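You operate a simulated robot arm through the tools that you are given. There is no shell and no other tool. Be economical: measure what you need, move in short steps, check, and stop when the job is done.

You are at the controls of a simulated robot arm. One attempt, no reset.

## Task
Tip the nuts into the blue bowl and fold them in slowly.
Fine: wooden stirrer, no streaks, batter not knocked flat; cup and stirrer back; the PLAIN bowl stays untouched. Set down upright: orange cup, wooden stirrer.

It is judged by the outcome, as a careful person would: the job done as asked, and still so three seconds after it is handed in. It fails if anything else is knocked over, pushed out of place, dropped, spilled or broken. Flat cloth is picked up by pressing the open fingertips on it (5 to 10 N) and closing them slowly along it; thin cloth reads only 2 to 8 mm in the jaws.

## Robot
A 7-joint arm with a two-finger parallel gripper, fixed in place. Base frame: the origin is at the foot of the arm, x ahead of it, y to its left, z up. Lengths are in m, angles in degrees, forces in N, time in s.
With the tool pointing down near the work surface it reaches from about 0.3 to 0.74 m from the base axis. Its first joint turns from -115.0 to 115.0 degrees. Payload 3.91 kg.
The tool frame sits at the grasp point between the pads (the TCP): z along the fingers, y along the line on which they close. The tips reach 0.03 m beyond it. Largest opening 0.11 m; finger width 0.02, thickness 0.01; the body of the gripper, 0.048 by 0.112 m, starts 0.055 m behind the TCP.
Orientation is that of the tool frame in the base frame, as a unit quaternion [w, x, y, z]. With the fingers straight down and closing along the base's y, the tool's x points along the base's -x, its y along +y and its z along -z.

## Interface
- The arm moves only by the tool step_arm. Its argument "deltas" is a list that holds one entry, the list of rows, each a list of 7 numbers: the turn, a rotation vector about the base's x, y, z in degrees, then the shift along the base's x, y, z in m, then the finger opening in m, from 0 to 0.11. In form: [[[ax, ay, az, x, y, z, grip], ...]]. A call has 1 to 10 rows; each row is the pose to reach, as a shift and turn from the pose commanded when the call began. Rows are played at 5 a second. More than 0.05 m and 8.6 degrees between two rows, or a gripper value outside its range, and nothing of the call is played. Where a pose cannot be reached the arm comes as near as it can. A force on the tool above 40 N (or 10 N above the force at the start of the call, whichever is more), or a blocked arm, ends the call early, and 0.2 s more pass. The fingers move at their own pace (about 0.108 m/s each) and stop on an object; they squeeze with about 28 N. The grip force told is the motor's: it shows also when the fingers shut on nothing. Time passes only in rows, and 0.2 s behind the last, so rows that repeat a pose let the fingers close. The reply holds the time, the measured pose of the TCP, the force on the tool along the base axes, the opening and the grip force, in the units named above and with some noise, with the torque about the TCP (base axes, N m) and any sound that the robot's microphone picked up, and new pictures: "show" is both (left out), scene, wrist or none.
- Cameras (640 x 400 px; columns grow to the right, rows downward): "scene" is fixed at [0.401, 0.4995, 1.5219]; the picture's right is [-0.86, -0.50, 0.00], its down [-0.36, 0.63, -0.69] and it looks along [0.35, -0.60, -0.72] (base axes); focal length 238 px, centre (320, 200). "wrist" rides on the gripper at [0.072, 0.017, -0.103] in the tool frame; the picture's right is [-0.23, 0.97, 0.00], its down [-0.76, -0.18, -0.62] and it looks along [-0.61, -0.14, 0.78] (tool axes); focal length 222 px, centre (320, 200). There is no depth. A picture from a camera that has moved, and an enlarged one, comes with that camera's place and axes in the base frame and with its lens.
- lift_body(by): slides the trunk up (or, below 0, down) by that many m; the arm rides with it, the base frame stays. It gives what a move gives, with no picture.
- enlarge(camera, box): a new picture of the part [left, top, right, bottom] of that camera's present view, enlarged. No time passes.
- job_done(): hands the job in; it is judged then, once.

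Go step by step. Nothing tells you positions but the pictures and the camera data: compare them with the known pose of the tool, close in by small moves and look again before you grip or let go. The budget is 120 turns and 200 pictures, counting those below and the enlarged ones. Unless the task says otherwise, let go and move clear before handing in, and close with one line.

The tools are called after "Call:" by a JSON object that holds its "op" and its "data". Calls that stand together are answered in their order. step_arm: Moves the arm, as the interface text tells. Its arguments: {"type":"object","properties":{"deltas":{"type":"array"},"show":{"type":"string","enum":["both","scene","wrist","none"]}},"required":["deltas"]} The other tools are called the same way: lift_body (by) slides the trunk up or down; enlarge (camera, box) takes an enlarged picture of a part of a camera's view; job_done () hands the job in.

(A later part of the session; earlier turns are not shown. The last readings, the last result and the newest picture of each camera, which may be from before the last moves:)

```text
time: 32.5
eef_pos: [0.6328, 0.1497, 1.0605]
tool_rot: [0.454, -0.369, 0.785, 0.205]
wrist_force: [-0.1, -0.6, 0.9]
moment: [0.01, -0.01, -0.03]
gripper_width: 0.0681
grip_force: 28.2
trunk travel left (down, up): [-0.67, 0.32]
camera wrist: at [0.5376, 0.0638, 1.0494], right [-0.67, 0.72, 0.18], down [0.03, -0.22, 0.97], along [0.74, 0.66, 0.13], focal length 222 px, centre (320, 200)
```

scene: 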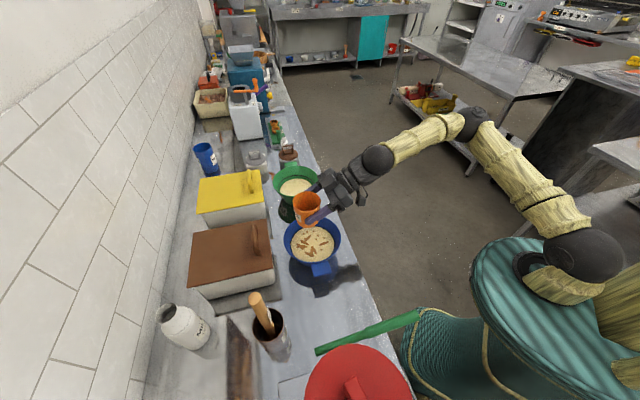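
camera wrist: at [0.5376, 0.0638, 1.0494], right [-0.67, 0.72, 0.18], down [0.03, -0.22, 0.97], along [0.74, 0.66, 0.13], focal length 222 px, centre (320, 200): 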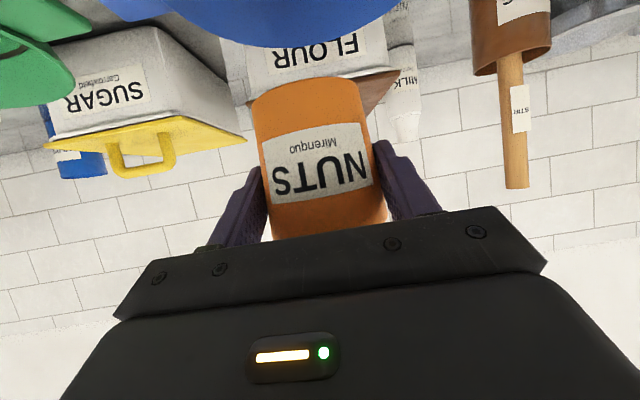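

Upright again. I'll carry the cup back to its spot along the same line.

Call:
{"op": "step_arm", "data": {"deltas": [[[0, 0, 0, -0.02, 0.017, 0, 0.05], [0, 0, 0, -0.045, 0.038, 0, 0.05], [0, 0, 0, -0.07, 0.06, 0, 0.05], [0, 0, 0, -0.095, 0.081, 0, 0.05], [0, 0, 0, -0.12, 0.102, 0, 0.05], [0, 0, 0, -0.145, 0.124, 0, 0.05], [0, 0, 0, -0.16, 0.137, 0, 0.05], [0, 0, 0, -0.171, 0.146, 0, 0.05], [0, 0, 0, -0.171, 0.146, 0, 0.05]]], "show": "none"}}

Call:
{"op": "lift_body", "data": {"by": -0.14}}

Call:
{"op": "step_arm", "data": {"deltas": [[[0, 0, 0, 0, 0, 0, 0.05]]], "show": "wrist"}}

```text
time: 34.5
eef_pos: [0.4614, 0.2988, 1.0583]
tool_rot: [0.455, -0.37, 0.784, 0.204]
wrist_force: [-0.3, 0.5, -0.2]
moment: [0.02, -0.02, -0.01]
gripper_width: 0.068
grip_force: 28.1
trunk travel left (down, up): [-0.67, 0.32]
```

```text
time: 36.2
eef_pos: [0.4611, 0.297, 0.9182]
tool_rot: [0.454, -0.37, 0.784, 0.204]
wrist_force: [0.7, 0.2, -0.3]
moment: [0.02, -0.01, 0.0]
gripper_width: 0.0679
grip_force: 27.8
trunk travel left (down, up): [-0.53, 0.46]
```

```text
time: 36.6
eef_pos: [0.4612, 0.297, 0.919]
tool_rot: [0.454, -0.37, 0.785, 0.203]
wrist_force: [0.5, 0.5, 0.7]
moment: [-0.02, 0.01, -0.02]
gripper_width: 0.068
grip_force: 27.8
trunk travel left (down, up): [-0.53, 0.46]
camera wrist: at [0.3672, 0.2105, 0.9086], right [-0.67, 0.72, 0.18], down [0.02, -0.22, 0.97], along [0.74, 0.66, 0.13], focal length 222 px, centre (320, 200)
```

wrist: 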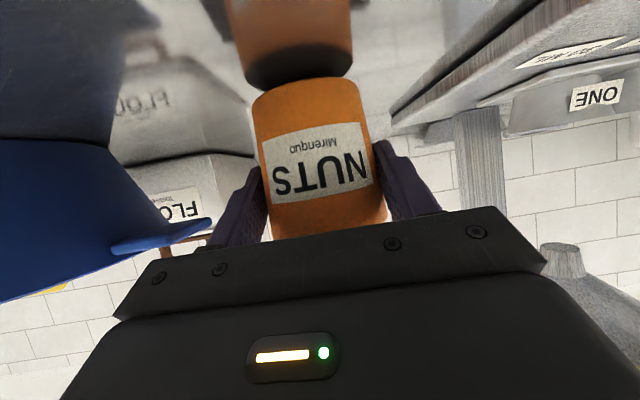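

A gap of about 6 mm to the reflection remains. I'll lower in 2 mm steps until contact.

Call:
{"op": "step_arm", "data": {"deltas": [[[0, 0, 0, 0, 0, -0.002, 0.05], [0, 0, 0, 0, 0, -0.004, 0.05], [0, 0, 0, 0, 0, -0.006, 0.05], [0, 0, 0, 0, 0, -0.0065, 0.05]]], "show": "wrist"}}

```text
time: 37.6
eef_pos: [0.4623, 0.2969, 0.9138]
tool_rot: [0.455, -0.369, 0.784, 0.204]
wrist_force: [0.2, 0.5, 1.8]
moment: [0.07, 0.03, -0.02]
gripper_width: 0.068
grip_force: 28.1
trunk travel left (down, up): [-0.53, 0.46]
camera wrist: at [0.3672, 0.2103, 0.9022], right [-0.67, 0.72, 0.18], down [0.02, -0.22, 0.97], along [0.74, 0.66, 0.13], focal length 222 px, centre (320, 200)
```

wrist: 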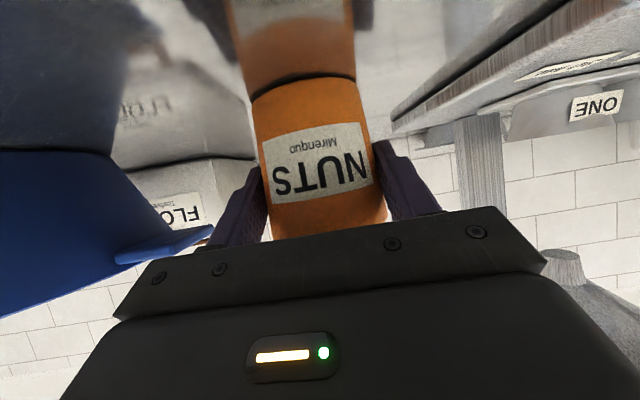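

Light contact, so it's down. I'll lower 1 mm more, then open gently to 0.095.

Call:
{"op": "step_arm", "data": {"deltas": [[[0, 0, 0, 0, 0, -0.0008, 0.05], [0, 0, 0, 0, 0, -0.0008, 0.068], [0, 0, 0, 0, 0, -0.0008, 0.071], [0, 0, 0, 0, 0, -0.0008, 0.076], [0, 0, 0, 0, 0, -0.0008, 0.085], [0, 0, 0, 0, 0, -0.0008, 0.095], [0, 0, 0, 0, 0, -0.0008, 0.095]]], "show": "wrist"}}

```text
time: 39.2
eef_pos: [0.4622, 0.2969, 0.9113]
tool_rot: [0.454, -0.37, 0.785, 0.204]
wrist_force: [0.4, -0.3, -0.1]
moment: [0.02, -0.01, 0.04]
gripper_width: 0.0951
grip_force: 0.0
trunk travel left (down, up): [-0.53, 0.46]
camera wrist: at [0.3673, 0.2103, 0.901], right [-0.67, 0.72, 0.18], down [0.02, -0.22, 0.97], along [0.74, 0.66, 0.13], focal length 222 px, centre (320, 200)
```

wrist: 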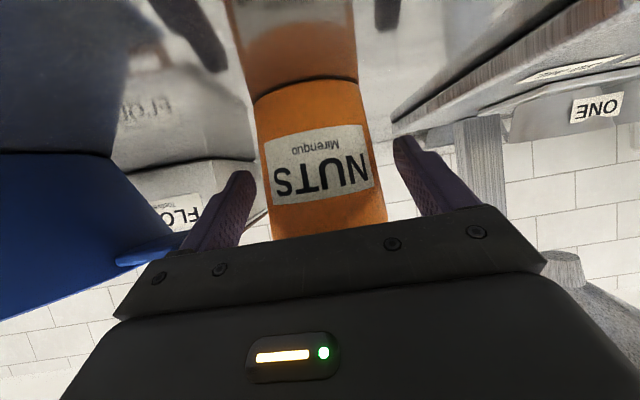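

Cup is standing where it was. I'll lift straight out with the trunk, then turn the tool back to vertical for the stirrer.

Call:
{"op": "lift_body", "data": {"by": 0.36}}

Call:
{"op": "step_arm", "data": {"deltas": [[[-5.78, 4.78, 0, 0.007, 0, 0, 0.095], [-11.56, 9.56, 0, 0.015, 0, 0, 0.095], [-17.34, 14.34, 0, 0.022, 0, 0, 0.095], [-23.1, 19.1, 0, 0.03, 0, 0, 0.08], [-28.9, 23.9, 0, 0.037, 0, 0, 0.07], [-34.7, 28.7, 0, 0.045, 0, 0, 0.06], [-40.5, 33.5, 0, 0.052, 0, 0, 0.06], [-46.3, 38.2, 0, 0.06, 0, 0, 0.06], [-46.3, 38.2, 0, 0.06, 0, 0, 0.06]]], "show": "both"}}

```text
time: 42.7
eef_pos: [0.4617, 0.296, 1.2716]
tool_rot: [0.455, -0.369, 0.785, 0.203]
wrist_force: [0.2, 0.5, -0.3]
moment: [0.0, 0.02, 0.01]
gripper_width: 0.095
grip_force: 0.1
trunk travel left (down, up): [-0.89, 0.1]
```

```text
time: 44.7
eef_pos: [0.5198, 0.2957, 1.2718]
tool_rot: [0.001, -0.43, 0.903, -0.008]
wrist_force: [-0.5, -0.2, 0.7]
moment: [0.03, -0.01, 0.04]
gripper_width: 0.0599
grip_force: 0.0
trunk travel left (down, up): [-0.89, 0.1]
camera wrist: at [0.4602, 0.2504, 1.3757], right [-0.61, 0.79, -0.02], down [0.61, 0.49, 0.62], along [0.5, 0.37, -0.78], focal length 222 px, centre (320, 200)
```

scene: 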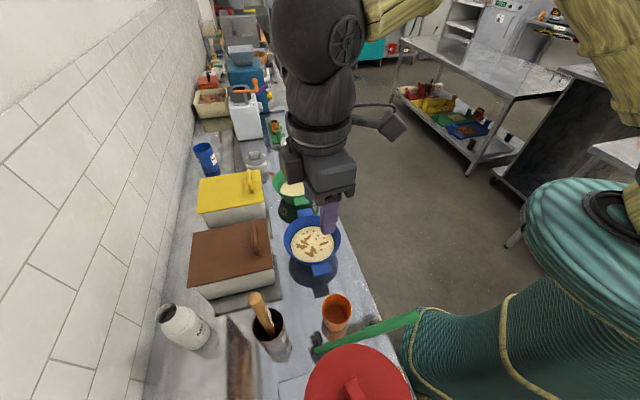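
wrist: 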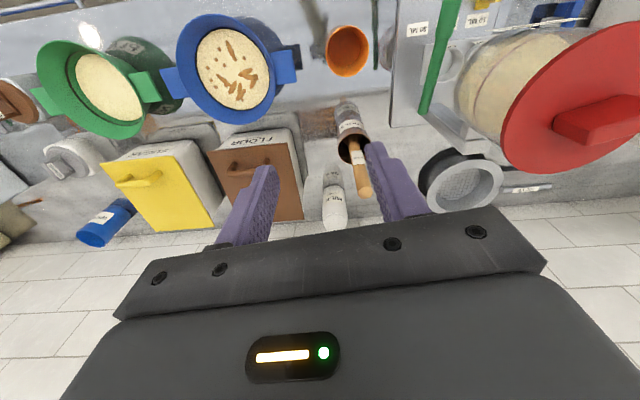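

The tool is vertical again. I'll measure the stirrer from both cameras.

Call:
{"op": "enlarge", "data": {"camera": "wrist", "box": [290, 80, 430, 220]}}

Call:
{"op": "enlarge", "data": {"camera": "scene", "box": [220, 270, 320, 370]}}

```text
2.86 times, centred on (360, 150) of wrist
camera zoom: at [0.4602, 0.2504, 1.3757], right [-0.61, 0.79, -0.02], down [0.61, 0.49, 0.62], along [0.5, 0.37, -0.78], focal length 635 px, centre (206, 343)
```

zoom: 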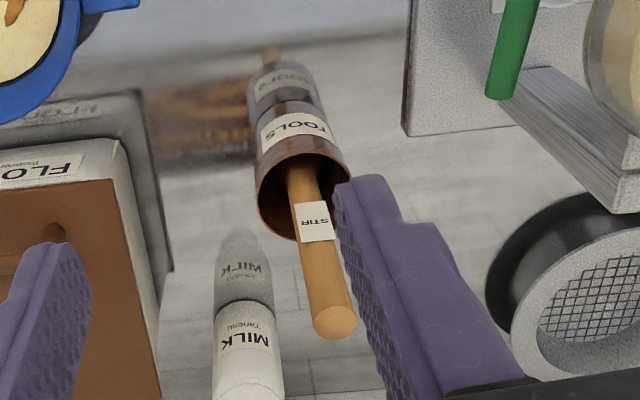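

```text
4.00 times, centred on (270, 320) of scene
camera zoom: at [0.401, 0.4995, 1.5219], right [-0.86, -0.5, 0.0], down [-0.36, 0.63, -0.69], along [0.35, -0.6, -0.72], focal length 951 px, centre (520, -280)
```

zoom: 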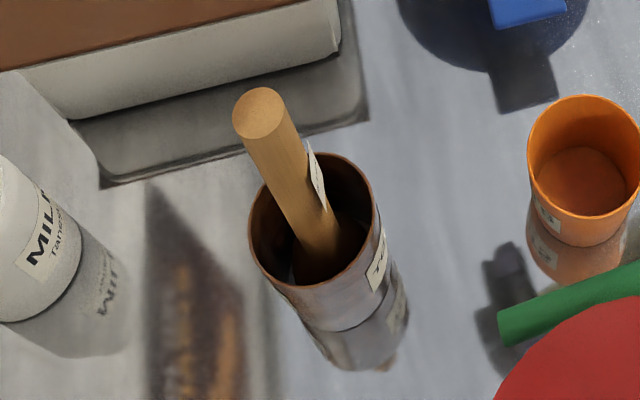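

Stirrer's top is at (0.577, 0.417, 1.114), nearly vertical, and the handle is about 23 mm thick. I'll move above it and then lower with the trunk.

Call:
{"op": "step_arm", "data": {"deltas": [[[0, 0, 0, 0.012, 0.024, 0, 0.06], [0, 0, 0, 0.023, 0.048, 0, 0.06], [0, 0, 0, 0.034, 0.072, 0, 0.06], [0, 0, 0, 0.046, 0.096, 0, 0.06], [0, 0, 0, 0.056, 0.12, 0, 0.06], [0, 0, 0, 0.056, 0.12, 0, 0.06]]], "show": "none"}}

Call:
{"op": "lift_body", "data": {"by": -0.1}}

Call:
{"op": "step_arm", "data": {"deltas": [[[0, 0, 0, 0, 0, 0, 0.06]]], "show": "both"}}

```text
time: 46.1
eef_pos: [0.5801, 0.4149, 1.2736]
tool_rot: [0.001, -0.43, 0.903, -0.008]
wrist_force: [-0.6, 0.1, 0.0]
moment: [-0.02, 0.01, 0.0]
gripper_width: 0.0601
grip_force: 0.1
trunk travel left (down, up): [-0.89, 0.1]
```

```text
time: 47.4
eef_pos: [0.5795, 0.4175, 1.1733]
tool_rot: [0.001, -0.43, 0.903, -0.009]
wrist_force: [-0.7, -0.1, -0.5]
moment: [-0.01, -0.03, 0.03]
gripper_width: 0.06
grip_force: 0.1
trunk travel left (down, up): [-0.79, 0.2]
```

```text
time: 47.8
eef_pos: [0.5798, 0.4169, 1.1732]
tool_rot: [0.002, -0.431, 0.902, -0.009]
wrist_force: [0.7, 0.3, 0.2]
moment: [0.02, -0.02, 0.01]
gripper_width: 0.0599
grip_force: 0.0
trunk travel left (down, up): [-0.79, 0.2]
camera wrist: at [0.5194, 0.3714, 1.277], right [-0.61, 0.79, -0.02], down [0.61, 0.49, 0.62], along [0.5, 0.37, -0.78], focal length 222 px, centre (320, 200)
```

scene: 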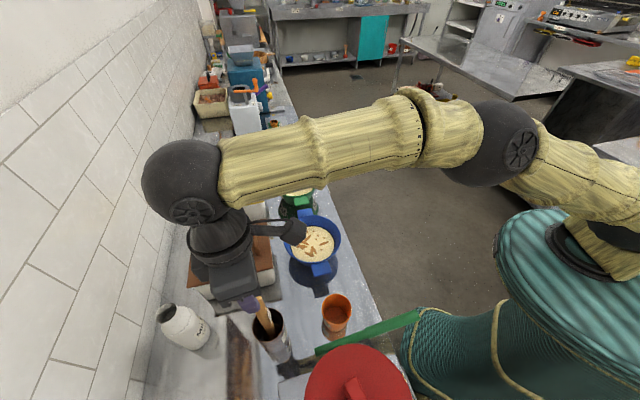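
wrist: 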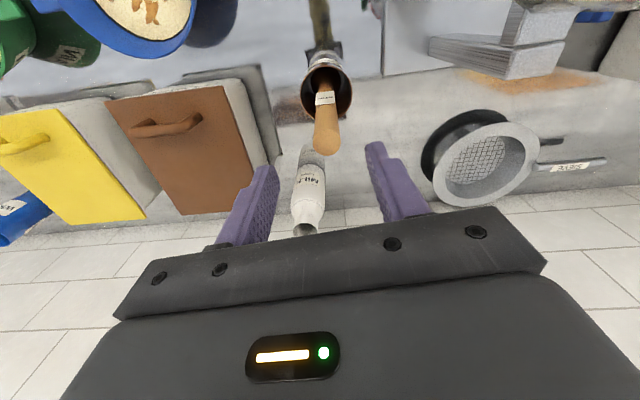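

Aligned within 3 mm. I'll lower around the handle.

Call:
{"op": "lift_body", "data": {"by": -0.095}}

Call:
{"op": "step_arm", "data": {"deltas": [[[0, 0, 0, 0, 0, 0, 0.06]]], "show": "both"}}

Call:
{"op": "enlarge", "data": {"camera": "scene", "box": [160, 240, 340, 380]}}

```text
time: 49.1
eef_pos: [0.5787, 0.417, 1.0773]
tool_rot: [0.003, -0.43, 0.903, -0.009]
wrist_force: [-0.4, 0.5, -0.2]
moment: [0.01, -0.01, -0.03]
gripper_width: 0.06
grip_force: 0.0
trunk travel left (down, up): [-0.695, 0.295]
```

```text
time: 49.5
eef_pos: [0.5787, 0.4168, 1.0783]
tool_rot: [0.001, -0.43, 0.903, -0.009]
wrist_force: [0.7, 0.0, -1.3]
moment: [-0.02, 0.0, -0.01]
gripper_width: 0.06
grip_force: 0.0
trunk travel left (down, up): [-0.695, 0.295]
camera wrist: at [0.5193, 0.3714, 1.182], right [-0.61, 0.79, -0.02], down [0.61, 0.49, 0.62], along [0.5, 0.37, -0.78], focal length 222 px, centre (320, 200)
```

scene: 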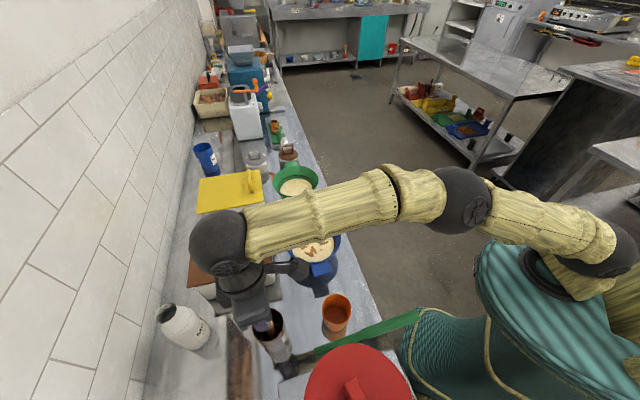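
wrist: 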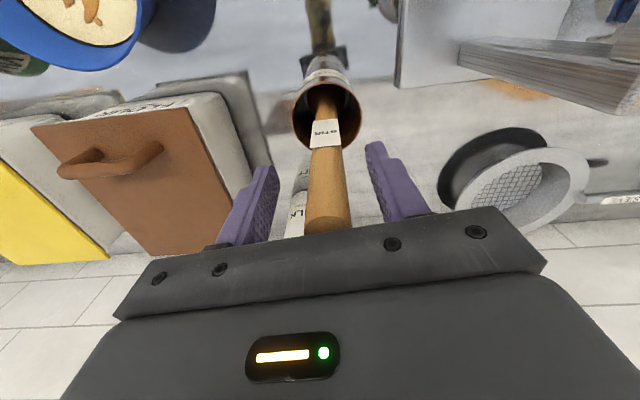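

```text
2.86 times, centred on (250, 310) of scene
camera zoom: at [0.401, 0.4995, 1.5219], right [-0.86, -0.5, 0.0], down [-0.36, 0.63, -0.69], along [0.35, -0.6, -0.72], focal length 679 px, centre (520, -114)
```

zoom: 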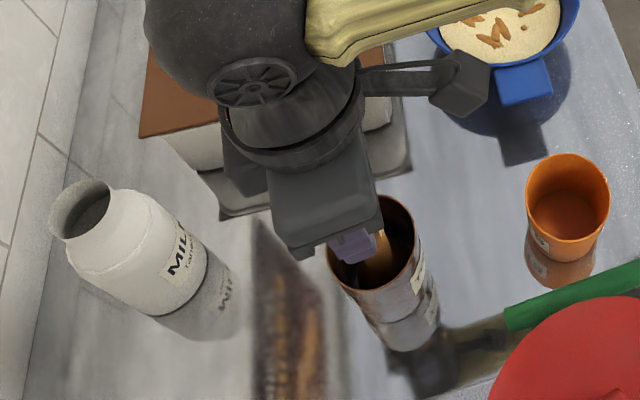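

The handle stands between the pads. I'll close slowly.

Call:
{"op": "step_arm", "data": {"deltas": [[[0, 0, 0, 0, 0, 0, 0.048], [0, 0, 0, 0, 0, 0, 0.038], [0, 0, 0, 0, 0, 0, 0.03], [0, 0, 0, 0, 0, 0, 0.024], [0, 0, 0, 0, 0, 0, 0.018], [0, 0, 0, 0, 0, 0, 0.012], [0, 0, 0, 0, 0, 0, 0.01], [0, 0, 0, 0, 0, 0, 0.01]]], "show": "wrist"}}

```text
time: 51.3
eef_pos: [0.5796, 0.418, 1.0779]
tool_rot: [0.002, -0.43, 0.903, -0.01]
wrist_force: [-0.8, 1.1, 0.0]
moment: [0.3, 0.34, 0.03]
gripper_width: 0.0209
grip_force: 28.3
trunk travel left (down, up): [-0.695, 0.295]
camera wrist: at [0.5191, 0.3716, 1.182], right [-0.61, 0.79, -0.02], down [0.61, 0.49, 0.62], along [0.5, 0.37, -0.78], focal length 222 px, centre (320, 200)
```

wrist: 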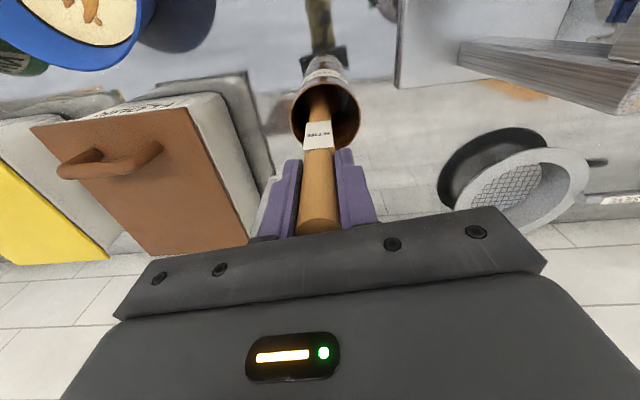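

Stirrer is gripped (21 mm), with a slight side load. I'll ease that by 3 mm and draw it straight up.

Call:
{"op": "step_arm", "data": {"deltas": [[[0, 0, 0, -0.0025, 0.003, 0, 0.01], [0, 0, 0, -0.0025, 0.003, 0, 0.01]]], "show": "none"}}

Call:
{"op": "lift_body", "data": {"by": 0.05}}

Call:
{"op": "step_arm", "data": {"deltas": [[[0, 0, 0, 0, 0, 0, 0.01]]], "show": "both"}}

```text
time: 51.9
eef_pos: [0.5772, 0.42, 1.0787]
tool_rot: [0.002, -0.431, 0.902, -0.009]
wrist_force: [0.3, 0.4, 0.6]
moment: [0.12, 0.2, 0.01]
gripper_width: 0.0208
grip_force: 28.8
trunk travel left (down, up): [-0.695, 0.295]
```

```text
time: 52.8
eef_pos: [0.5771, 0.4202, 1.1272]
tool_rot: [0.001, -0.43, 0.903, -0.009]
wrist_force: [0.2, 0.5, -0.7]
moment: [0.06, 0.02, -0.02]
gripper_width: 0.021
grip_force: 28.2
trunk travel left (down, up): [-0.745, 0.245]
```

```text
time: 53.2
eef_pos: [0.5766, 0.4208, 1.1275]
tool_rot: [0.002, -0.431, 0.902, -0.009]
wrist_force: [-0.3, -0.1, -1.0]
moment: [0.0, 0.0, -0.03]
gripper_width: 0.0208
grip_force: 27.5
trunk travel left (down, up): [-0.745, 0.245]
camera wrist: at [0.5171, 0.3746, 1.2314], right [-0.61, 0.79, -0.02], down [0.61, 0.49, 0.62], along [0.5, 0.37, -0.78], focal length 222 px, centre (320, 200)
```

scene: 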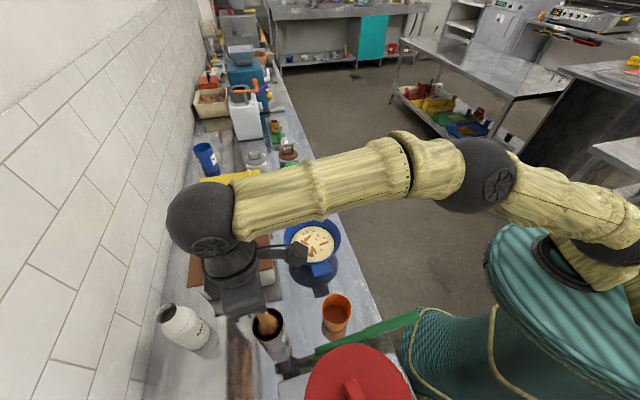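
wrist: 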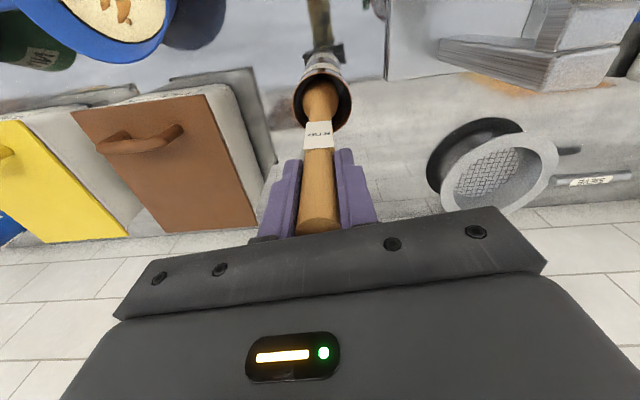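

No side load now. I'll lift clear of the crock.

Call:
{"op": "lift_body", "data": {"by": 0.12}}

Call:
{"op": "step_arm", "data": {"deltas": [[[0, 0, 0, 0, 0, 0, 0.01]]], "show": "both"}}

Call:
{"op": "enlarge", "data": {"camera": "scene", "box": [160, 240, 340, 380]}}

Call:
{"op": "enlarge", "data": {"camera": "wrist", "box": [250, 40, 390, 240]}}

```text
time: 54.7
eef_pos: [0.5785, 0.4196, 1.2471]
tool_rot: [0.002, -0.43, 0.903, -0.009]
wrist_force: [-1.0, 0.7, -0.3]
moment: [0.04, 0.02, -0.01]
gripper_width: 0.0205
grip_force: 28.4
trunk travel left (down, up): [-0.865, 0.125]
```

```text
time: 55.1
eef_pos: [0.5767, 0.4201, 1.2481]
tool_rot: [0.001, -0.43, 0.903, -0.009]
wrist_force: [-0.5, 0.1, -0.8]
moment: [0.02, 0.03, 0.0]
gripper_width: 0.0208
grip_force: 28.0
trunk travel left (down, up): [-0.865, 0.125]
camera wrist: at [0.5171, 0.3746, 1.3514], right [-0.61, 0.79, -0.02], down [0.61, 0.49, 0.62], along [0.5, 0.37, -0.78], focal length 222 px, centre (320, 200)
```

scene: 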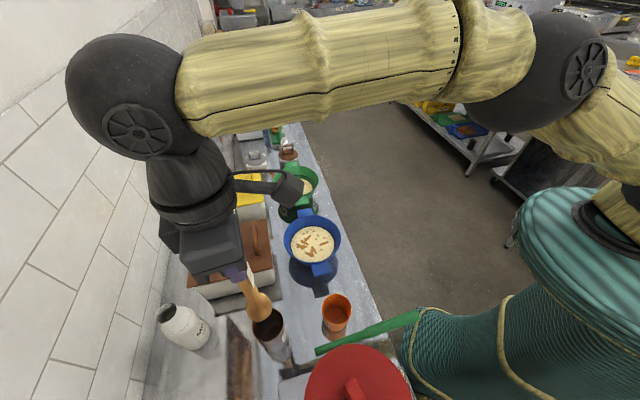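
wrist: 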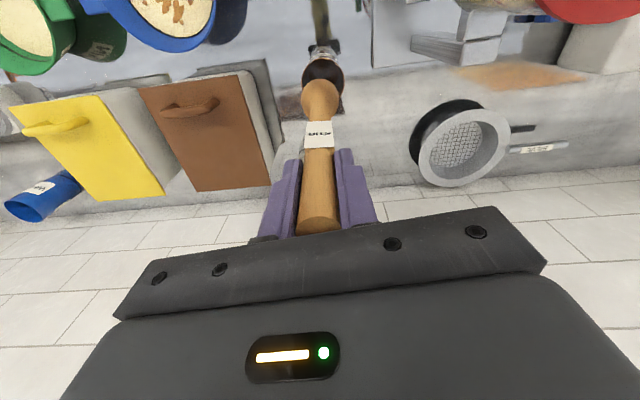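

```text
2.86 times, centred on (250, 310) of scene
camera zoom: at [0.401, 0.4995, 1.5219], right [-0.86, -0.5, 0.0], down [-0.36, 0.63, -0.69], along [0.35, -0.6, -0.72], focal length 679 px, centre (520, -114)
```

zoom: 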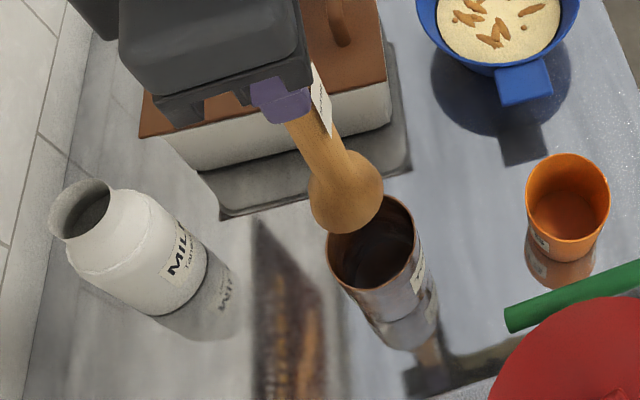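

```text
2.00 times, centred on (320, 140) of wrist
camera zoom: at [0.5171, 0.3746, 1.3514], right [-0.61, 0.79, -0.02], down [0.61, 0.49, 0.62], along [0.5, 0.37, -0.78], focal length 444 px, centre (320, 320)
```

zoom: 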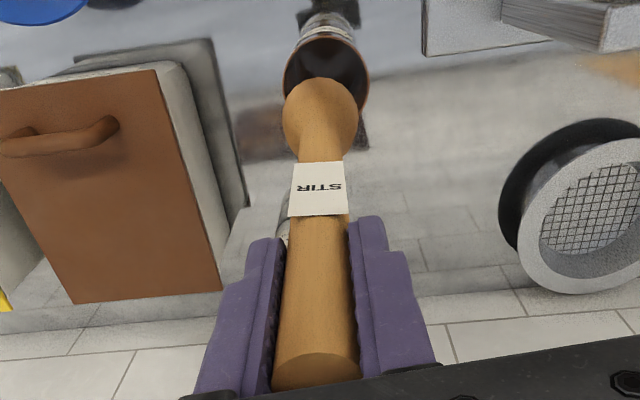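

The stirrer hangs straight, with its tip about 0.205 m below the TCP. I'll carry it over to above the blue bowl.

Call:
{"op": "step_arm", "data": {"deltas": [[[0, 0, 0, 0.005, -0.032, 0, 0.01], [0, 0, 0, 0.011, -0.064, 0, 0.01], [0, 0, 0, 0.016, -0.096, 0, 0.01], [0, 0, 0, 0.022, -0.128, 0, 0.01], [0, 0, 0, 0.027, -0.16, 0, 0.01], [0, 0, 0, 0.032, -0.192, 0, 0.01], [0, 0, 0, 0.038, -0.224, 0, 0.01], [0, 0, 0, 0.043, -0.256, 0, 0.01], [0, 0, 0, 0.043, -0.256, 0, 0.01]]], "show": "both"}}

Call:
{"op": "enlarge", "data": {"camera": "wrist", "box": [220, 0, 440, 240]}}

Call:
{"op": "enlarge", "data": {"camera": "scene", "box": [240, 140, 420, 300]}}

```text
time: 57.1
eef_pos: [0.6208, 0.1649, 1.2465]
tool_rot: [0.002, -0.43, 0.903, -0.009]
wrist_force: [-0.6, 0.7, -0.3]
moment: [-0.02, -0.02, 0.01]
gripper_width: 0.0207
grip_force: 27.8
trunk travel left (down, up): [-0.865, 0.125]
camera wrist: at [0.5611, 0.1196, 1.3506], right [-0.61, 0.79, -0.02], down [0.61, 0.49, 0.62], along [0.5, 0.37, -0.78], focal length 222 px, centre (320, 200)
```

scene: 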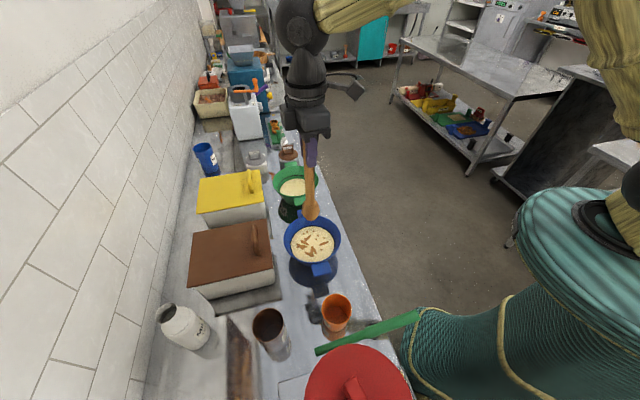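
wrist: 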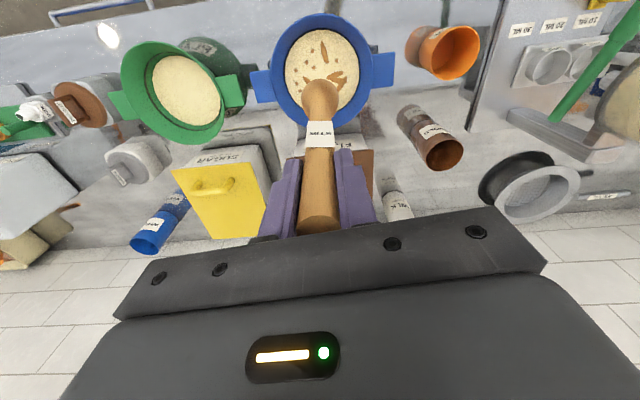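

```text
1.67 times, centred on (330, 120) of wrist
camera zoom: at [0.5611, 0.1196, 1.3506], right [-0.61, 0.79, -0.02], down [0.61, 0.49, 0.62], along [0.5, 0.37, -0.78], focal length 370 px, centre (303, 333)
```

zoom: 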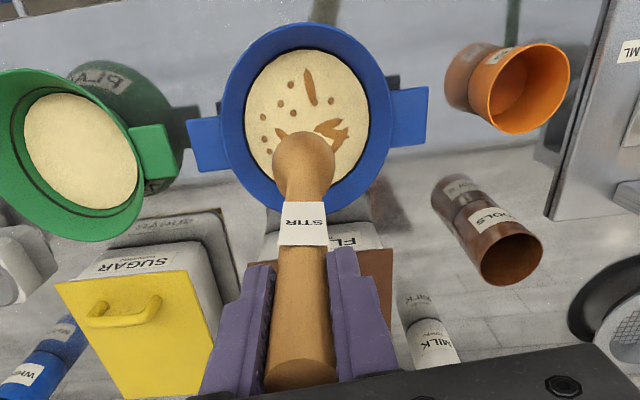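

```text
2.50 times, centred on (330, 220) of scene
camera zoom: at [0.401, 0.4995, 1.5219], right [-0.86, -0.5, 0.0], down [-0.36, 0.63, -0.69], along [0.35, -0.6, -0.72], focal length 594 px, centre (295, 150)
```

zoom: 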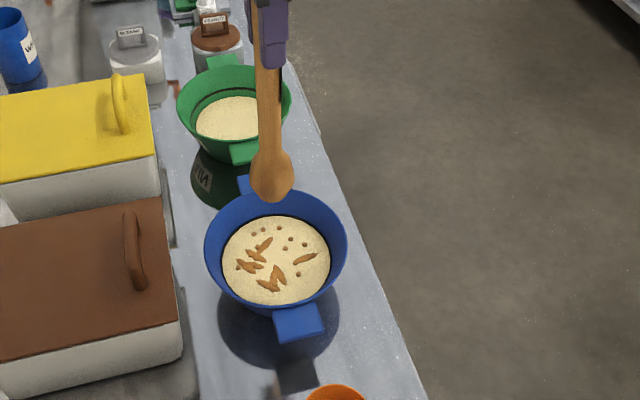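

I'll lower until the spoon is just above rim level to check the centring with little parallax.

Call:
{"op": "lift_body", "data": {"by": -0.1}}

Call:
{"op": "step_arm", "data": {"deltas": [[[0, 0, 0, 0, 0, 0, 0.01]]], "show": "none"}}

Call:
{"op": "enlarge", "data": {"camera": "wrist", "box": [220, 0, 440, 240]}}

Call:
{"op": "enlarge", "data": {"camera": "scene", "box": [260, 180, 370, 300]}}

```text
time: 58.5
eef_pos: [0.6214, 0.1647, 1.1467]
tool_rot: [0.002, -0.43, 0.903, -0.009]
wrist_force: [-0.3, -0.7, -1.0]
moment: [0.03, 0.04, 0.03]
gripper_width: 0.0202
grip_force: 28.0
trunk travel left (down, up): [-0.765, 0.225]
```

```text
time: 58.9
eef_pos: [0.6221, 0.1637, 1.147]
tool_rot: [0.001, -0.43, 0.903, -0.009]
wrist_force: [0.2, -0.5, -0.7]
moment: [0.01, 0.0, 0.0]
gripper_width: 0.0203
grip_force: 27.6
trunk travel left (down, up): [-0.765, 0.225]
```

```text
1.67 times, centred on (330, 120) of wrist
camera zoom: at [0.561, 0.119, 1.2507], right [-0.61, 0.79, -0.02], down [0.61, 0.49, 0.62], along [0.5, 0.37, -0.78], focal length 370 px, centre (303, 333)
```

zoom: 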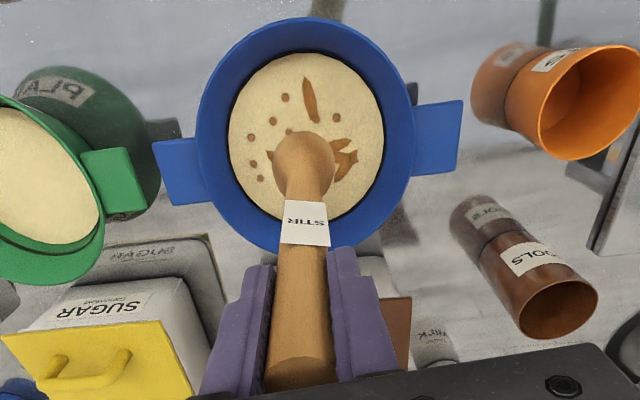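

```text
3.33 times, centred on (315, 240) of scene
camera zoom: at [0.401, 0.4995, 1.5219], right [-0.86, -0.5, 0.0], down [-0.36, 0.63, -0.69], along [0.35, -0.6, -0.72], focal length 792 px, centre (337, 67)
```

zoom: 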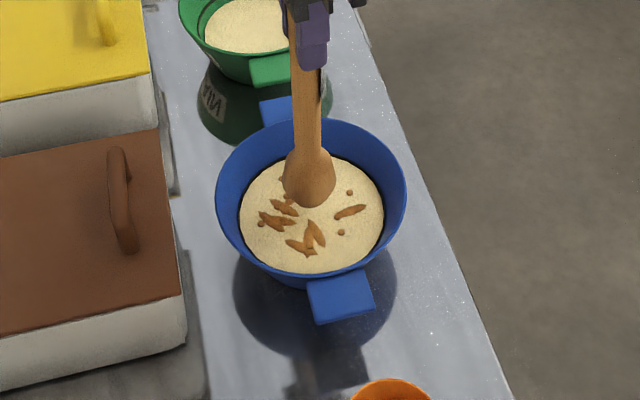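

Allowing for perspective, the spoon is centred within about 5 mm. The batter surface is near z 0.912. I'll sink the spoon in slowly.

Call:
{"op": "step_arm", "data": {"deltas": [[[0, 0, 0, 0, 0, -0.006, 0.01], [0, 0, 0, 0, 0, -0.012, 0.01], [0, 0, 0, 0, 0, -0.018, 0.01], [0, 0, 0, 0, 0, -0.024, 0.01], [0, 0, 0, 0, 0, -0.03, 0.01], [0, 0, 0, 0, 0, -0.035, 0.01], [0, 0, 0, 0, 0, -0.04, 0.01], [0, 0, 0, 0, 0, -0.045, 0.01], [0, 0, 0, 0, 0, -0.05, 0.01], [0, 0, 0, 0, 0, -0.054, 0.01]]], "show": "none"}}

Call:
{"op": "enlarge", "data": {"camera": "scene", "box": [260, 180, 370, 300]}}

Call:
{"op": "enlarge", "data": {"camera": "wrist", "box": [220, 0, 440, 240]}}

```text
time: 61.0
eef_pos: [0.6212, 0.1649, 1.0935]
tool_rot: [0.001, -0.431, 0.903, -0.009]
wrist_force: [-0.5, -0.3, -1.2]
moment: [0.0, 0.01, -0.03]
gripper_width: 0.02
grip_force: 28.3
trunk travel left (down, up): [-0.765, 0.225]
```

```text
3.33 times, centred on (315, 240) of scene
camera zoom: at [0.401, 0.4995, 1.5219], right [-0.86, -0.5, 0.0], down [-0.36, 0.63, -0.69], along [0.35, -0.6, -0.72], focal length 792 px, centre (337, 67)
```

zoom: 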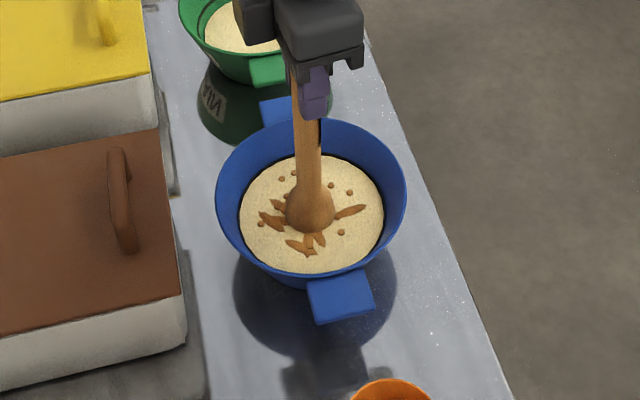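

```text
1.67 times, centred on (330, 120) of wrist
camera zoom: at [0.5612, 0.1194, 1.1966], right [-0.61, 0.79, -0.02], down [0.61, 0.49, 0.62], along [0.5, 0.37, -0.78], focal length 370 px, centre (303, 333)
```

zoom: 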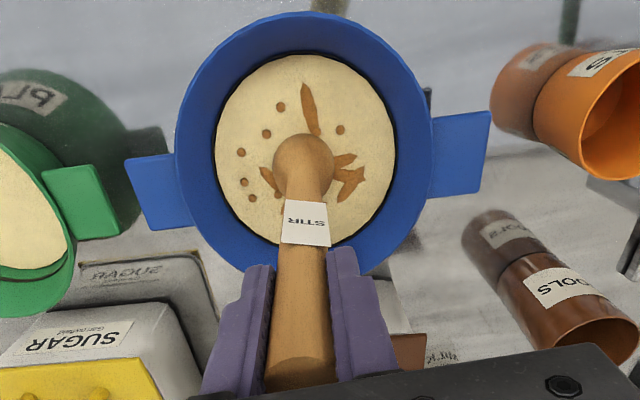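

Spoon is only about 1 cm into the batter. I'll go a little deeper, watching the force.

Call:
{"op": "step_arm", "data": {"deltas": [[[0, 0, 0, 0, 0, -0.003, 0.01], [0, 0, 0, 0, 0, -0.006, 0.01], [0, 0, 0, 0, 0, -0.009, 0.01], [0, 0, 0, 0, 0, -0.012, 0.01], [0, 0, 0, 0, 0, -0.014, 0.01], [0, 0, 0, 0, 0, -0.014, 0.01]]], "show": "none"}}

Call:
{"op": "enlarge", "data": {"camera": "scene", "box": [260, 180, 370, 300]}}

```text
time: 62.5
eef_pos: [0.6212, 0.1635, 1.0812]
tool_rot: [0.004, -0.431, 0.902, -0.009]
wrist_force: [0.8, -1.9, 19.7]
moment: [-0.06, 0.11, 0.05]
gripper_width: 0.02
grip_force: 28.7
trunk travel left (down, up): [-0.765, 0.225]
```

```text
3.33 times, centred on (315, 240) of scene
camera zoom: at [0.401, 0.4995, 1.5219], right [-0.86, -0.5, 0.0], down [-0.36, 0.63, -0.69], along [0.35, -0.6, -0.72], focal length 792 px, centre (337, 67)
```

zoom: 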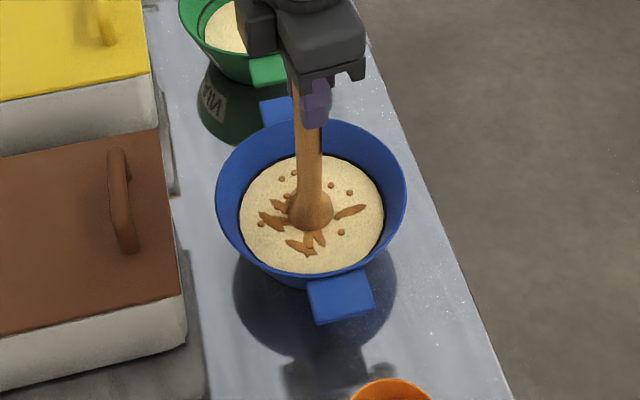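

The spoon touched the bowl floor, so I'll ease up 7 mm.

Call:
{"op": "step_arm", "data": {"deltas": [[[0, 0, 0, 0, 0, 0.004, 0.01], [0, 0, 0, 0, 0, 0.007, 0.01], [0, 0, 0, 0, 0, 0.007, 0.01]]], "show": "none"}}

```text
time: 63.2
eef_pos: [0.6213, 0.1641, 1.0852]
tool_rot: [0.0, -0.43, 0.903, -0.008]
wrist_force: [0.1, 0.6, -0.4]
moment: [-0.02, -0.01, -0.04]
gripper_width: 0.0199
grip_force: 28.4
trunk travel left (down, up): [-0.765, 0.225]
```

Free again. I'll begin slow folding, with small circles at about 3.5 cm/s.

Call:
{"op": "step_arm", "data": {"deltas": [[[0, 0, 0, 0.007, 0, 0, 0.01], [0, 0, 0, 0.014, 0, 0, 0.01], [0, 0, 0, 0.02, 0, 0, 0.01], [0, 0, 0, 0.0188, 0.0068, 0, 0.01], [0, 0, 0, 0.0153, 0.0129, 0, 0.01], [0, 0, 0, 0.01, 0.0173, 0, 0.01], [0, 0, 0, 0.0035, 0.0197, 0, 0.01], [0, 0, 0, -0.0035, 0.0197, 0, 0.01], [0, 0, 0, -0.01, 0.0173, 0, 0.01], [0, 0, 0, -0.0153, 0.0129, 0, 0.01]]], "show": "none"}}

Call:
{"op": "enlarge", "data": {"camera": "scene", "box": [260, 180, 370, 300]}}

```text
time: 65.5
eef_pos: [0.6054, 0.1775, 1.0862]
tool_rot: [0.002, -0.431, 0.902, -0.009]
wrist_force: [-0.6, 0.2, -1.6]
moment: [0.0, 0.02, -0.02]
gripper_width: 0.0196
grip_force: 28.2
trunk travel left (down, up): [-0.765, 0.225]
```

```text
3.33 times, centred on (315, 240) of scene
camera zoom: at [0.401, 0.4995, 1.5219], right [-0.86, -0.5, 0.0], down [-0.36, 0.63, -0.69], along [0.35, -0.6, -0.72], focal length 792 px, centre (337, 67)
```

zoom: 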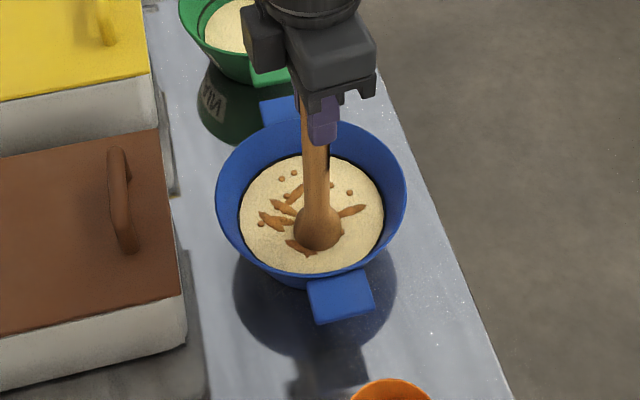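

No load on the bowl, and it's staying put. I'll continue with a slightly wider slow circle.

Call:
{"op": "step_arm", "data": {"deltas": [[[0, 0, 0, -0.0051, -0.0047, 0, 0.01], [0, 0, 0, -0.0096, -0.0112, 0, 0.01], [0, 0, 0, -0.009, -0.0189, 0, 0.01], [0, 0, 0, -0.0059, -0.0261, 0, 0.01], [0, 0, 0, -0.0008, -0.0321, 0, 0.01], [0, 0, 0, 0.0059, -0.0361, 0, 0.01], [0, 0, 0, 0.0136, -0.0378, 0, 0.01], [0, 0, 0, 0.0213, -0.0372, 0, 0.01], [0, 0, 0, 0.0285, -0.0341, 0, 0.01], [0, 0, 0, 0.0345, -0.029, 0, 0.01]]], "show": "none"}}

Call:
{"op": "enlarge", "data": {"camera": "scene", "box": [260, 180, 370, 300]}}

```text
time: 67.7
eef_pos: [0.641, 0.1493, 1.0861]
tool_rot: [0.002, -0.43, 0.903, -0.008]
wrist_force: [-0.5, -0.1, -0.7]
moment: [-0.02, 0.02, 0.01]
gripper_width: 0.02
grip_force: 28.2
trunk travel left (down, up): [-0.765, 0.225]
```

```text
3.33 times, centred on (315, 240) of scene
camera zoom: at [0.401, 0.4995, 1.5219], right [-0.86, -0.5, 0.0], down [-0.36, 0.63, -0.69], along [0.35, -0.6, -0.72], focal length 792 px, centre (337, 67)
```

zoom: 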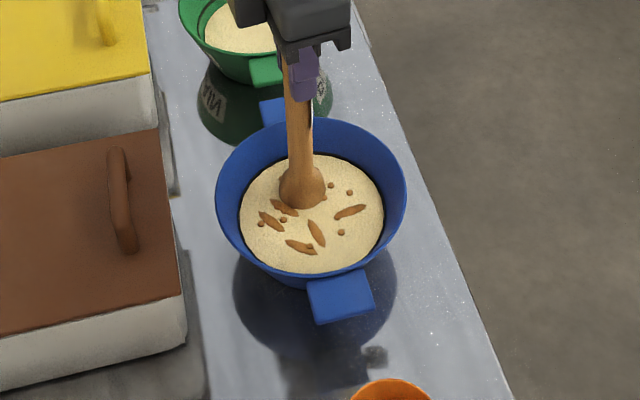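

The streaks are beginning to thin. I'll do one more full slow turn.

Call:
{"op": "step_arm", "data": {"deltas": [[[0, 0, 0, 0.004, 0.0067, 0, 0.01], [0, 0, 0, 0.0057, 0.0144, 0, 0.01], [0, 0, 0, 0.0051, 0.0221, 0, 0.01], [0, 0, 0, 0.002, 0.0293, 0, 0.01], [0, 0, 0, -0.0031, 0.0353, 0, 0.01], [0, 0, 0, -0.0098, 0.0393, 0, 0.01], [0, 0, 0, -0.0175, 0.041, 0, 0.01], [0, 0, 0, -0.0252, 0.0404, 0, 0.01], [0, 0, 0, -0.0324, 0.0373, 0, 0.01], [0, 0, 0, -0.0384, 0.0322, 0, 0.01]]], "show": "none"}}

Call:
{"op": "step_arm", "data": {"deltas": [[[0, 0, 0, -0.004, -0.0067, 0, 0.01], [0, 0, 0, -0.0057, -0.0144, 0, 0.01], [0, 0, 0, -0.0051, -0.0221, 0, 0.01], [0, 0, 0, -0.002, -0.0293, 0, 0.01], [0, 0, 0, 0.0031, -0.0353, 0, 0.01], [0, 0, 0, 0.0098, -0.0393, 0, 0.01], [0, 0, 0, 0.0175, -0.041, 0, 0.01], [0, 0, 0, 0.0252, -0.0404, 0, 0.01], [0, 0, 0, 0.0324, -0.0373, 0, 0.01], [0, 0, 0, 0.0384, -0.0322, 0, 0.01]]], "show": "none"}}

Call:
{"op": "enlarge", "data": {"camera": "scene", "box": [260, 180, 370, 300]}}

```text
time: 69.8
eef_pos: [0.6011, 0.1801, 1.086]
tool_rot: [0.002, -0.431, 0.902, -0.009]
wrist_force: [0.1, 0.2, -0.9]
moment: [0.02, 0.01, -0.02]
gripper_width: 0.0199
grip_force: 28.2
trunk travel left (down, up): [-0.765, 0.225]
```

```text
time: 72.0
eef_pos: [0.6402, 0.1491, 1.0868]
tool_rot: [0.001, -0.431, 0.903, -0.008]
wrist_force: [0.8, -0.4, -0.3]
moment: [-0.03, 0.0, 0.03]
gripper_width: 0.0198
grip_force: 27.6
trunk travel left (down, up): [-0.765, 0.225]
```

```text
3.33 times, centred on (315, 240) of scene
camera zoom: at [0.401, 0.4995, 1.5219], right [-0.86, -0.5, 0.0], down [-0.36, 0.63, -0.69], along [0.35, -0.6, -0.72], focal length 792 px, centre (337, 67)
```

zoom: 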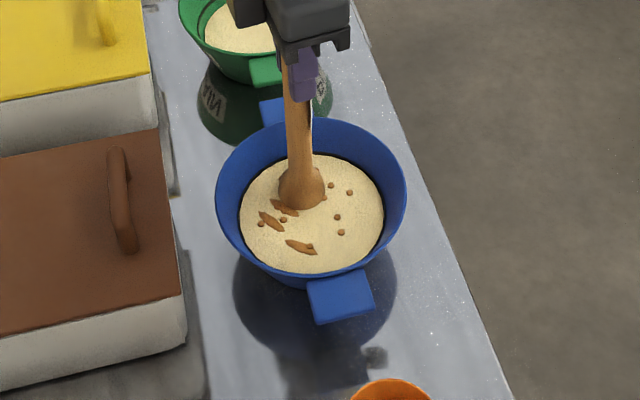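

Working: only three streaks are left, and the nuts are spread as dots. Another slow turn.

Call:
{"op": "step_arm", "data": {"deltas": [[[0, 0, 0, 0.004, 0.0067, 0, 0.01], [0, 0, 0, 0.0057, 0.0144, 0, 0.01], [0, 0, 0, 0.0051, 0.0221, 0, 0.01], [0, 0, 0, 0.002, 0.0293, 0, 0.01], [0, 0, 0, -0.0031, 0.0353, 0, 0.01], [0, 0, 0, -0.0098, 0.0393, 0, 0.01], [0, 0, 0, -0.0175, 0.041, 0, 0.01], [0, 0, 0, -0.0252, 0.0404, 0, 0.01], [0, 0, 0, -0.0324, 0.0373, 0, 0.01], [0, 0, 0, -0.0384, 0.0322, 0, 0.01]]], "show": "none"}}

Call:
{"op": "step_arm", "data": {"deltas": [[[0, 0, 0, -0.004, -0.0067, 0, 0.01], [0, 0, 0, -0.0057, -0.0144, 0, 0.01], [0, 0, 0, -0.0051, -0.0221, 0, 0.01], [0, 0, 0, -0.002, -0.0293, 0, 0.01], [0, 0, 0, 0.0031, -0.0353, 0, 0.01], [0, 0, 0, 0.0098, -0.0393, 0, 0.01], [0, 0, 0, 0.0175, -0.041, 0, 0.01], [0, 0, 0, 0.0252, -0.0404, 0, 0.01], [0, 0, 0, 0.0324, -0.0373, 0, 0.01], [0, 0, 0, 0.0384, -0.0322, 0, 0.01]]], "show": "none"}}

Call:
{"op": "enlarge", "data": {"camera": "scene", "box": [260, 180, 370, 300]}}

Call:
{"op": "enlarge", "data": {"camera": "wrist", "box": [220, 0, 440, 240]}}

```text
time: 74.2
eef_pos: [0.6021, 0.181, 1.0858]
tool_rot: [0.002, -0.431, 0.902, -0.009]
wrist_force: [-0.5, 0.4, -1.0]
moment: [-0.02, 0.01, 0.05]
gripper_width: 0.0198
grip_force: 27.9
trunk travel left (down, up): [-0.765, 0.225]
```

```text
time: 76.5
eef_pos: [0.641, 0.1489, 1.0856]
tool_rot: [0.001, -0.43, 0.903, -0.009]
wrist_force: [0.3, 0.9, -0.6]
moment: [0.01, -0.02, 0.01]
gripper_width: 0.0199
grip_force: 27.8
trunk travel left (down, up): [-0.765, 0.225]
```

```text
3.33 times, centred on (315, 240) of scene
camera zoom: at [0.401, 0.4995, 1.5219], right [-0.86, -0.5, 0.0], down [-0.36, 0.63, -0.69], along [0.35, -0.6, -0.72], focal length 792 px, centre (337, 67)
```

zoom: 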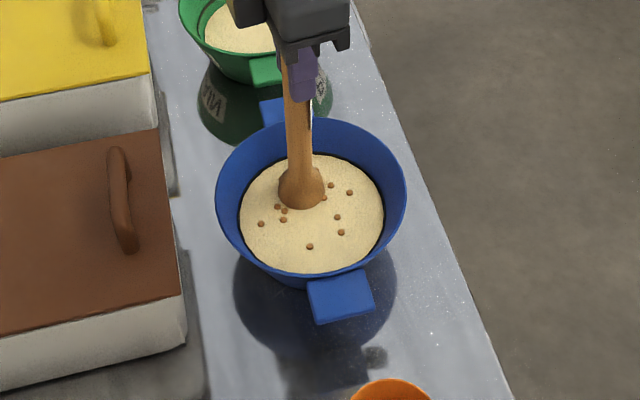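

```text
1.67 times, centred on (330, 120) of wrist
camera zoom: at [0.5808, 0.1032, 1.1898], right [-0.61, 0.79, -0.02], down [0.61, 0.49, 0.62], along [0.5, 0.37, -0.78], focal length 370 px, centre (303, 333)
```

zoom: 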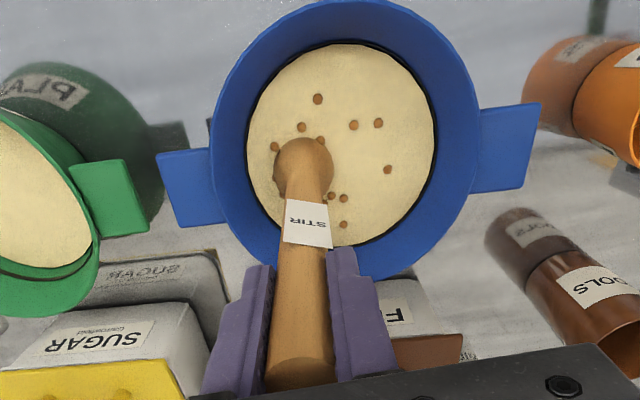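

The streaks are gone and the nuts are evenly dotted. I'll centre the spoon and lift it slowly out of the batter.

Call:
{"op": "step_arm", "data": {"deltas": [[[0, 0, 0, -0.006, 0.005, 0, 0.01], [0, 0, 0, -0.013, 0.011, 0, 0.01], [0, 0, 0, -0.0192, 0.0161, 0, 0.01], [0, 0, 0, -0.0192, 0.0161, 0.007, 0.01], [0, 0, 0, -0.0192, 0.0161, 0.015, 0.01], [0, 0, 0, -0.0192, 0.0161, 0.024, 0.01], [0, 0, 0, -0.0192, 0.0161, 0.033, 0.01], [0, 0, 0, -0.0192, 0.0161, 0.043, 0.01], [0, 0, 0, -0.0192, 0.0161, 0.053, 0.01], [0, 0, 0, -0.0192, 0.0161, 0.061, 0.01]]], "show": "none"}}

Call:
{"op": "lift_body", "data": {"by": 0.1}}

Call:
{"op": "step_arm", "data": {"deltas": [[[0, 0, 0, 0, 0, 0, 0.01], [0, 0, 0, 0, 0, 0, 0.01], [0, 0, 0, 0, 0, 0, 0.01], [0, 0, 0, 0, 0, 0, 0.01], [0, 0, 0, 0, 0, 0, 0.01]]], "show": "wrist"}}

Call:
{"op": "enlarge", "data": {"camera": "scene", "box": [240, 140, 420, 300]}}

```text
time: 78.7
eef_pos: [0.6207, 0.1636, 1.1484]
tool_rot: [0.001, -0.431, 0.903, -0.008]
wrist_force: [-0.9, 0.0, -0.4]
moment: [0.01, -0.02, -0.02]
gripper_width: 0.02
grip_force: 28.2
trunk travel left (down, up): [-0.765, 0.225]
```

```text
time: 80.0
eef_pos: [0.6235, 0.1636, 1.2483]
tool_rot: [0.001, -0.43, 0.903, -0.009]
wrist_force: [-0.7, -0.6, -0.4]
moment: [0.01, 0.0, -0.02]
gripper_width: 0.02
grip_force: 27.8
trunk travel left (down, up): [-0.865, 0.125]
```

```text
time: 81.2
eef_pos: [0.622, 0.1644, 1.2473]
tool_rot: [0.002, -0.431, 0.902, -0.01]
wrist_force: [-0.1, -0.4, -1.1]
moment: [-0.02, 0.01, 0.03]
gripper_width: 0.02
grip_force: 27.9
trunk travel left (down, up): [-0.865, 0.125]
camera wrist: at [0.5613, 0.1187, 1.3517], right [-0.61, 0.79, -0.02], down [0.61, 0.49, 0.62], along [0.5, 0.37, -0.78], focal length 222 px, centre (320, 200)
```

wrist: 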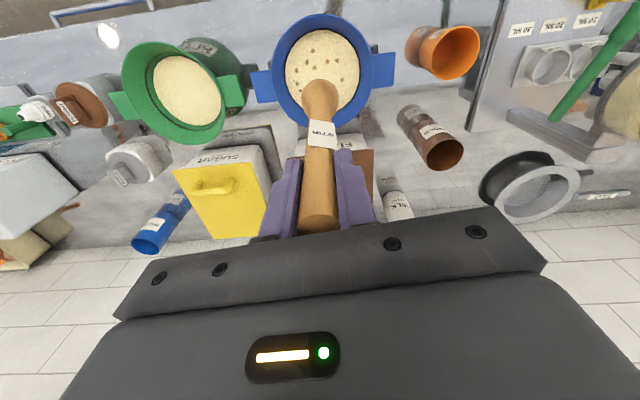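

```text
2.50 times, centred on (330, 220) of scene
camera zoom: at [0.401, 0.4995, 1.5219], right [-0.86, -0.5, 0.0], down [-0.36, 0.63, -0.69], along [0.35, -0.6, -0.72], focal length 594 px, centre (295, 150)
```

zoom: 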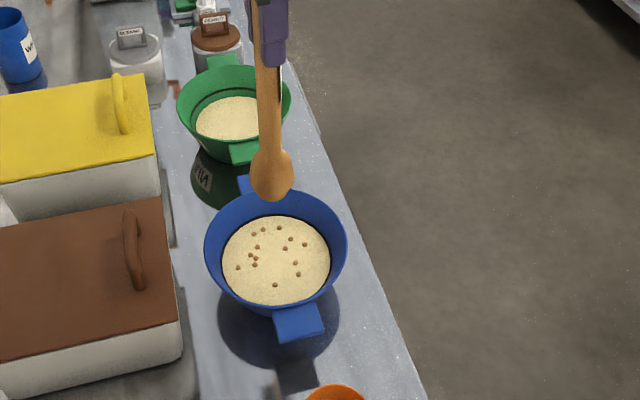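

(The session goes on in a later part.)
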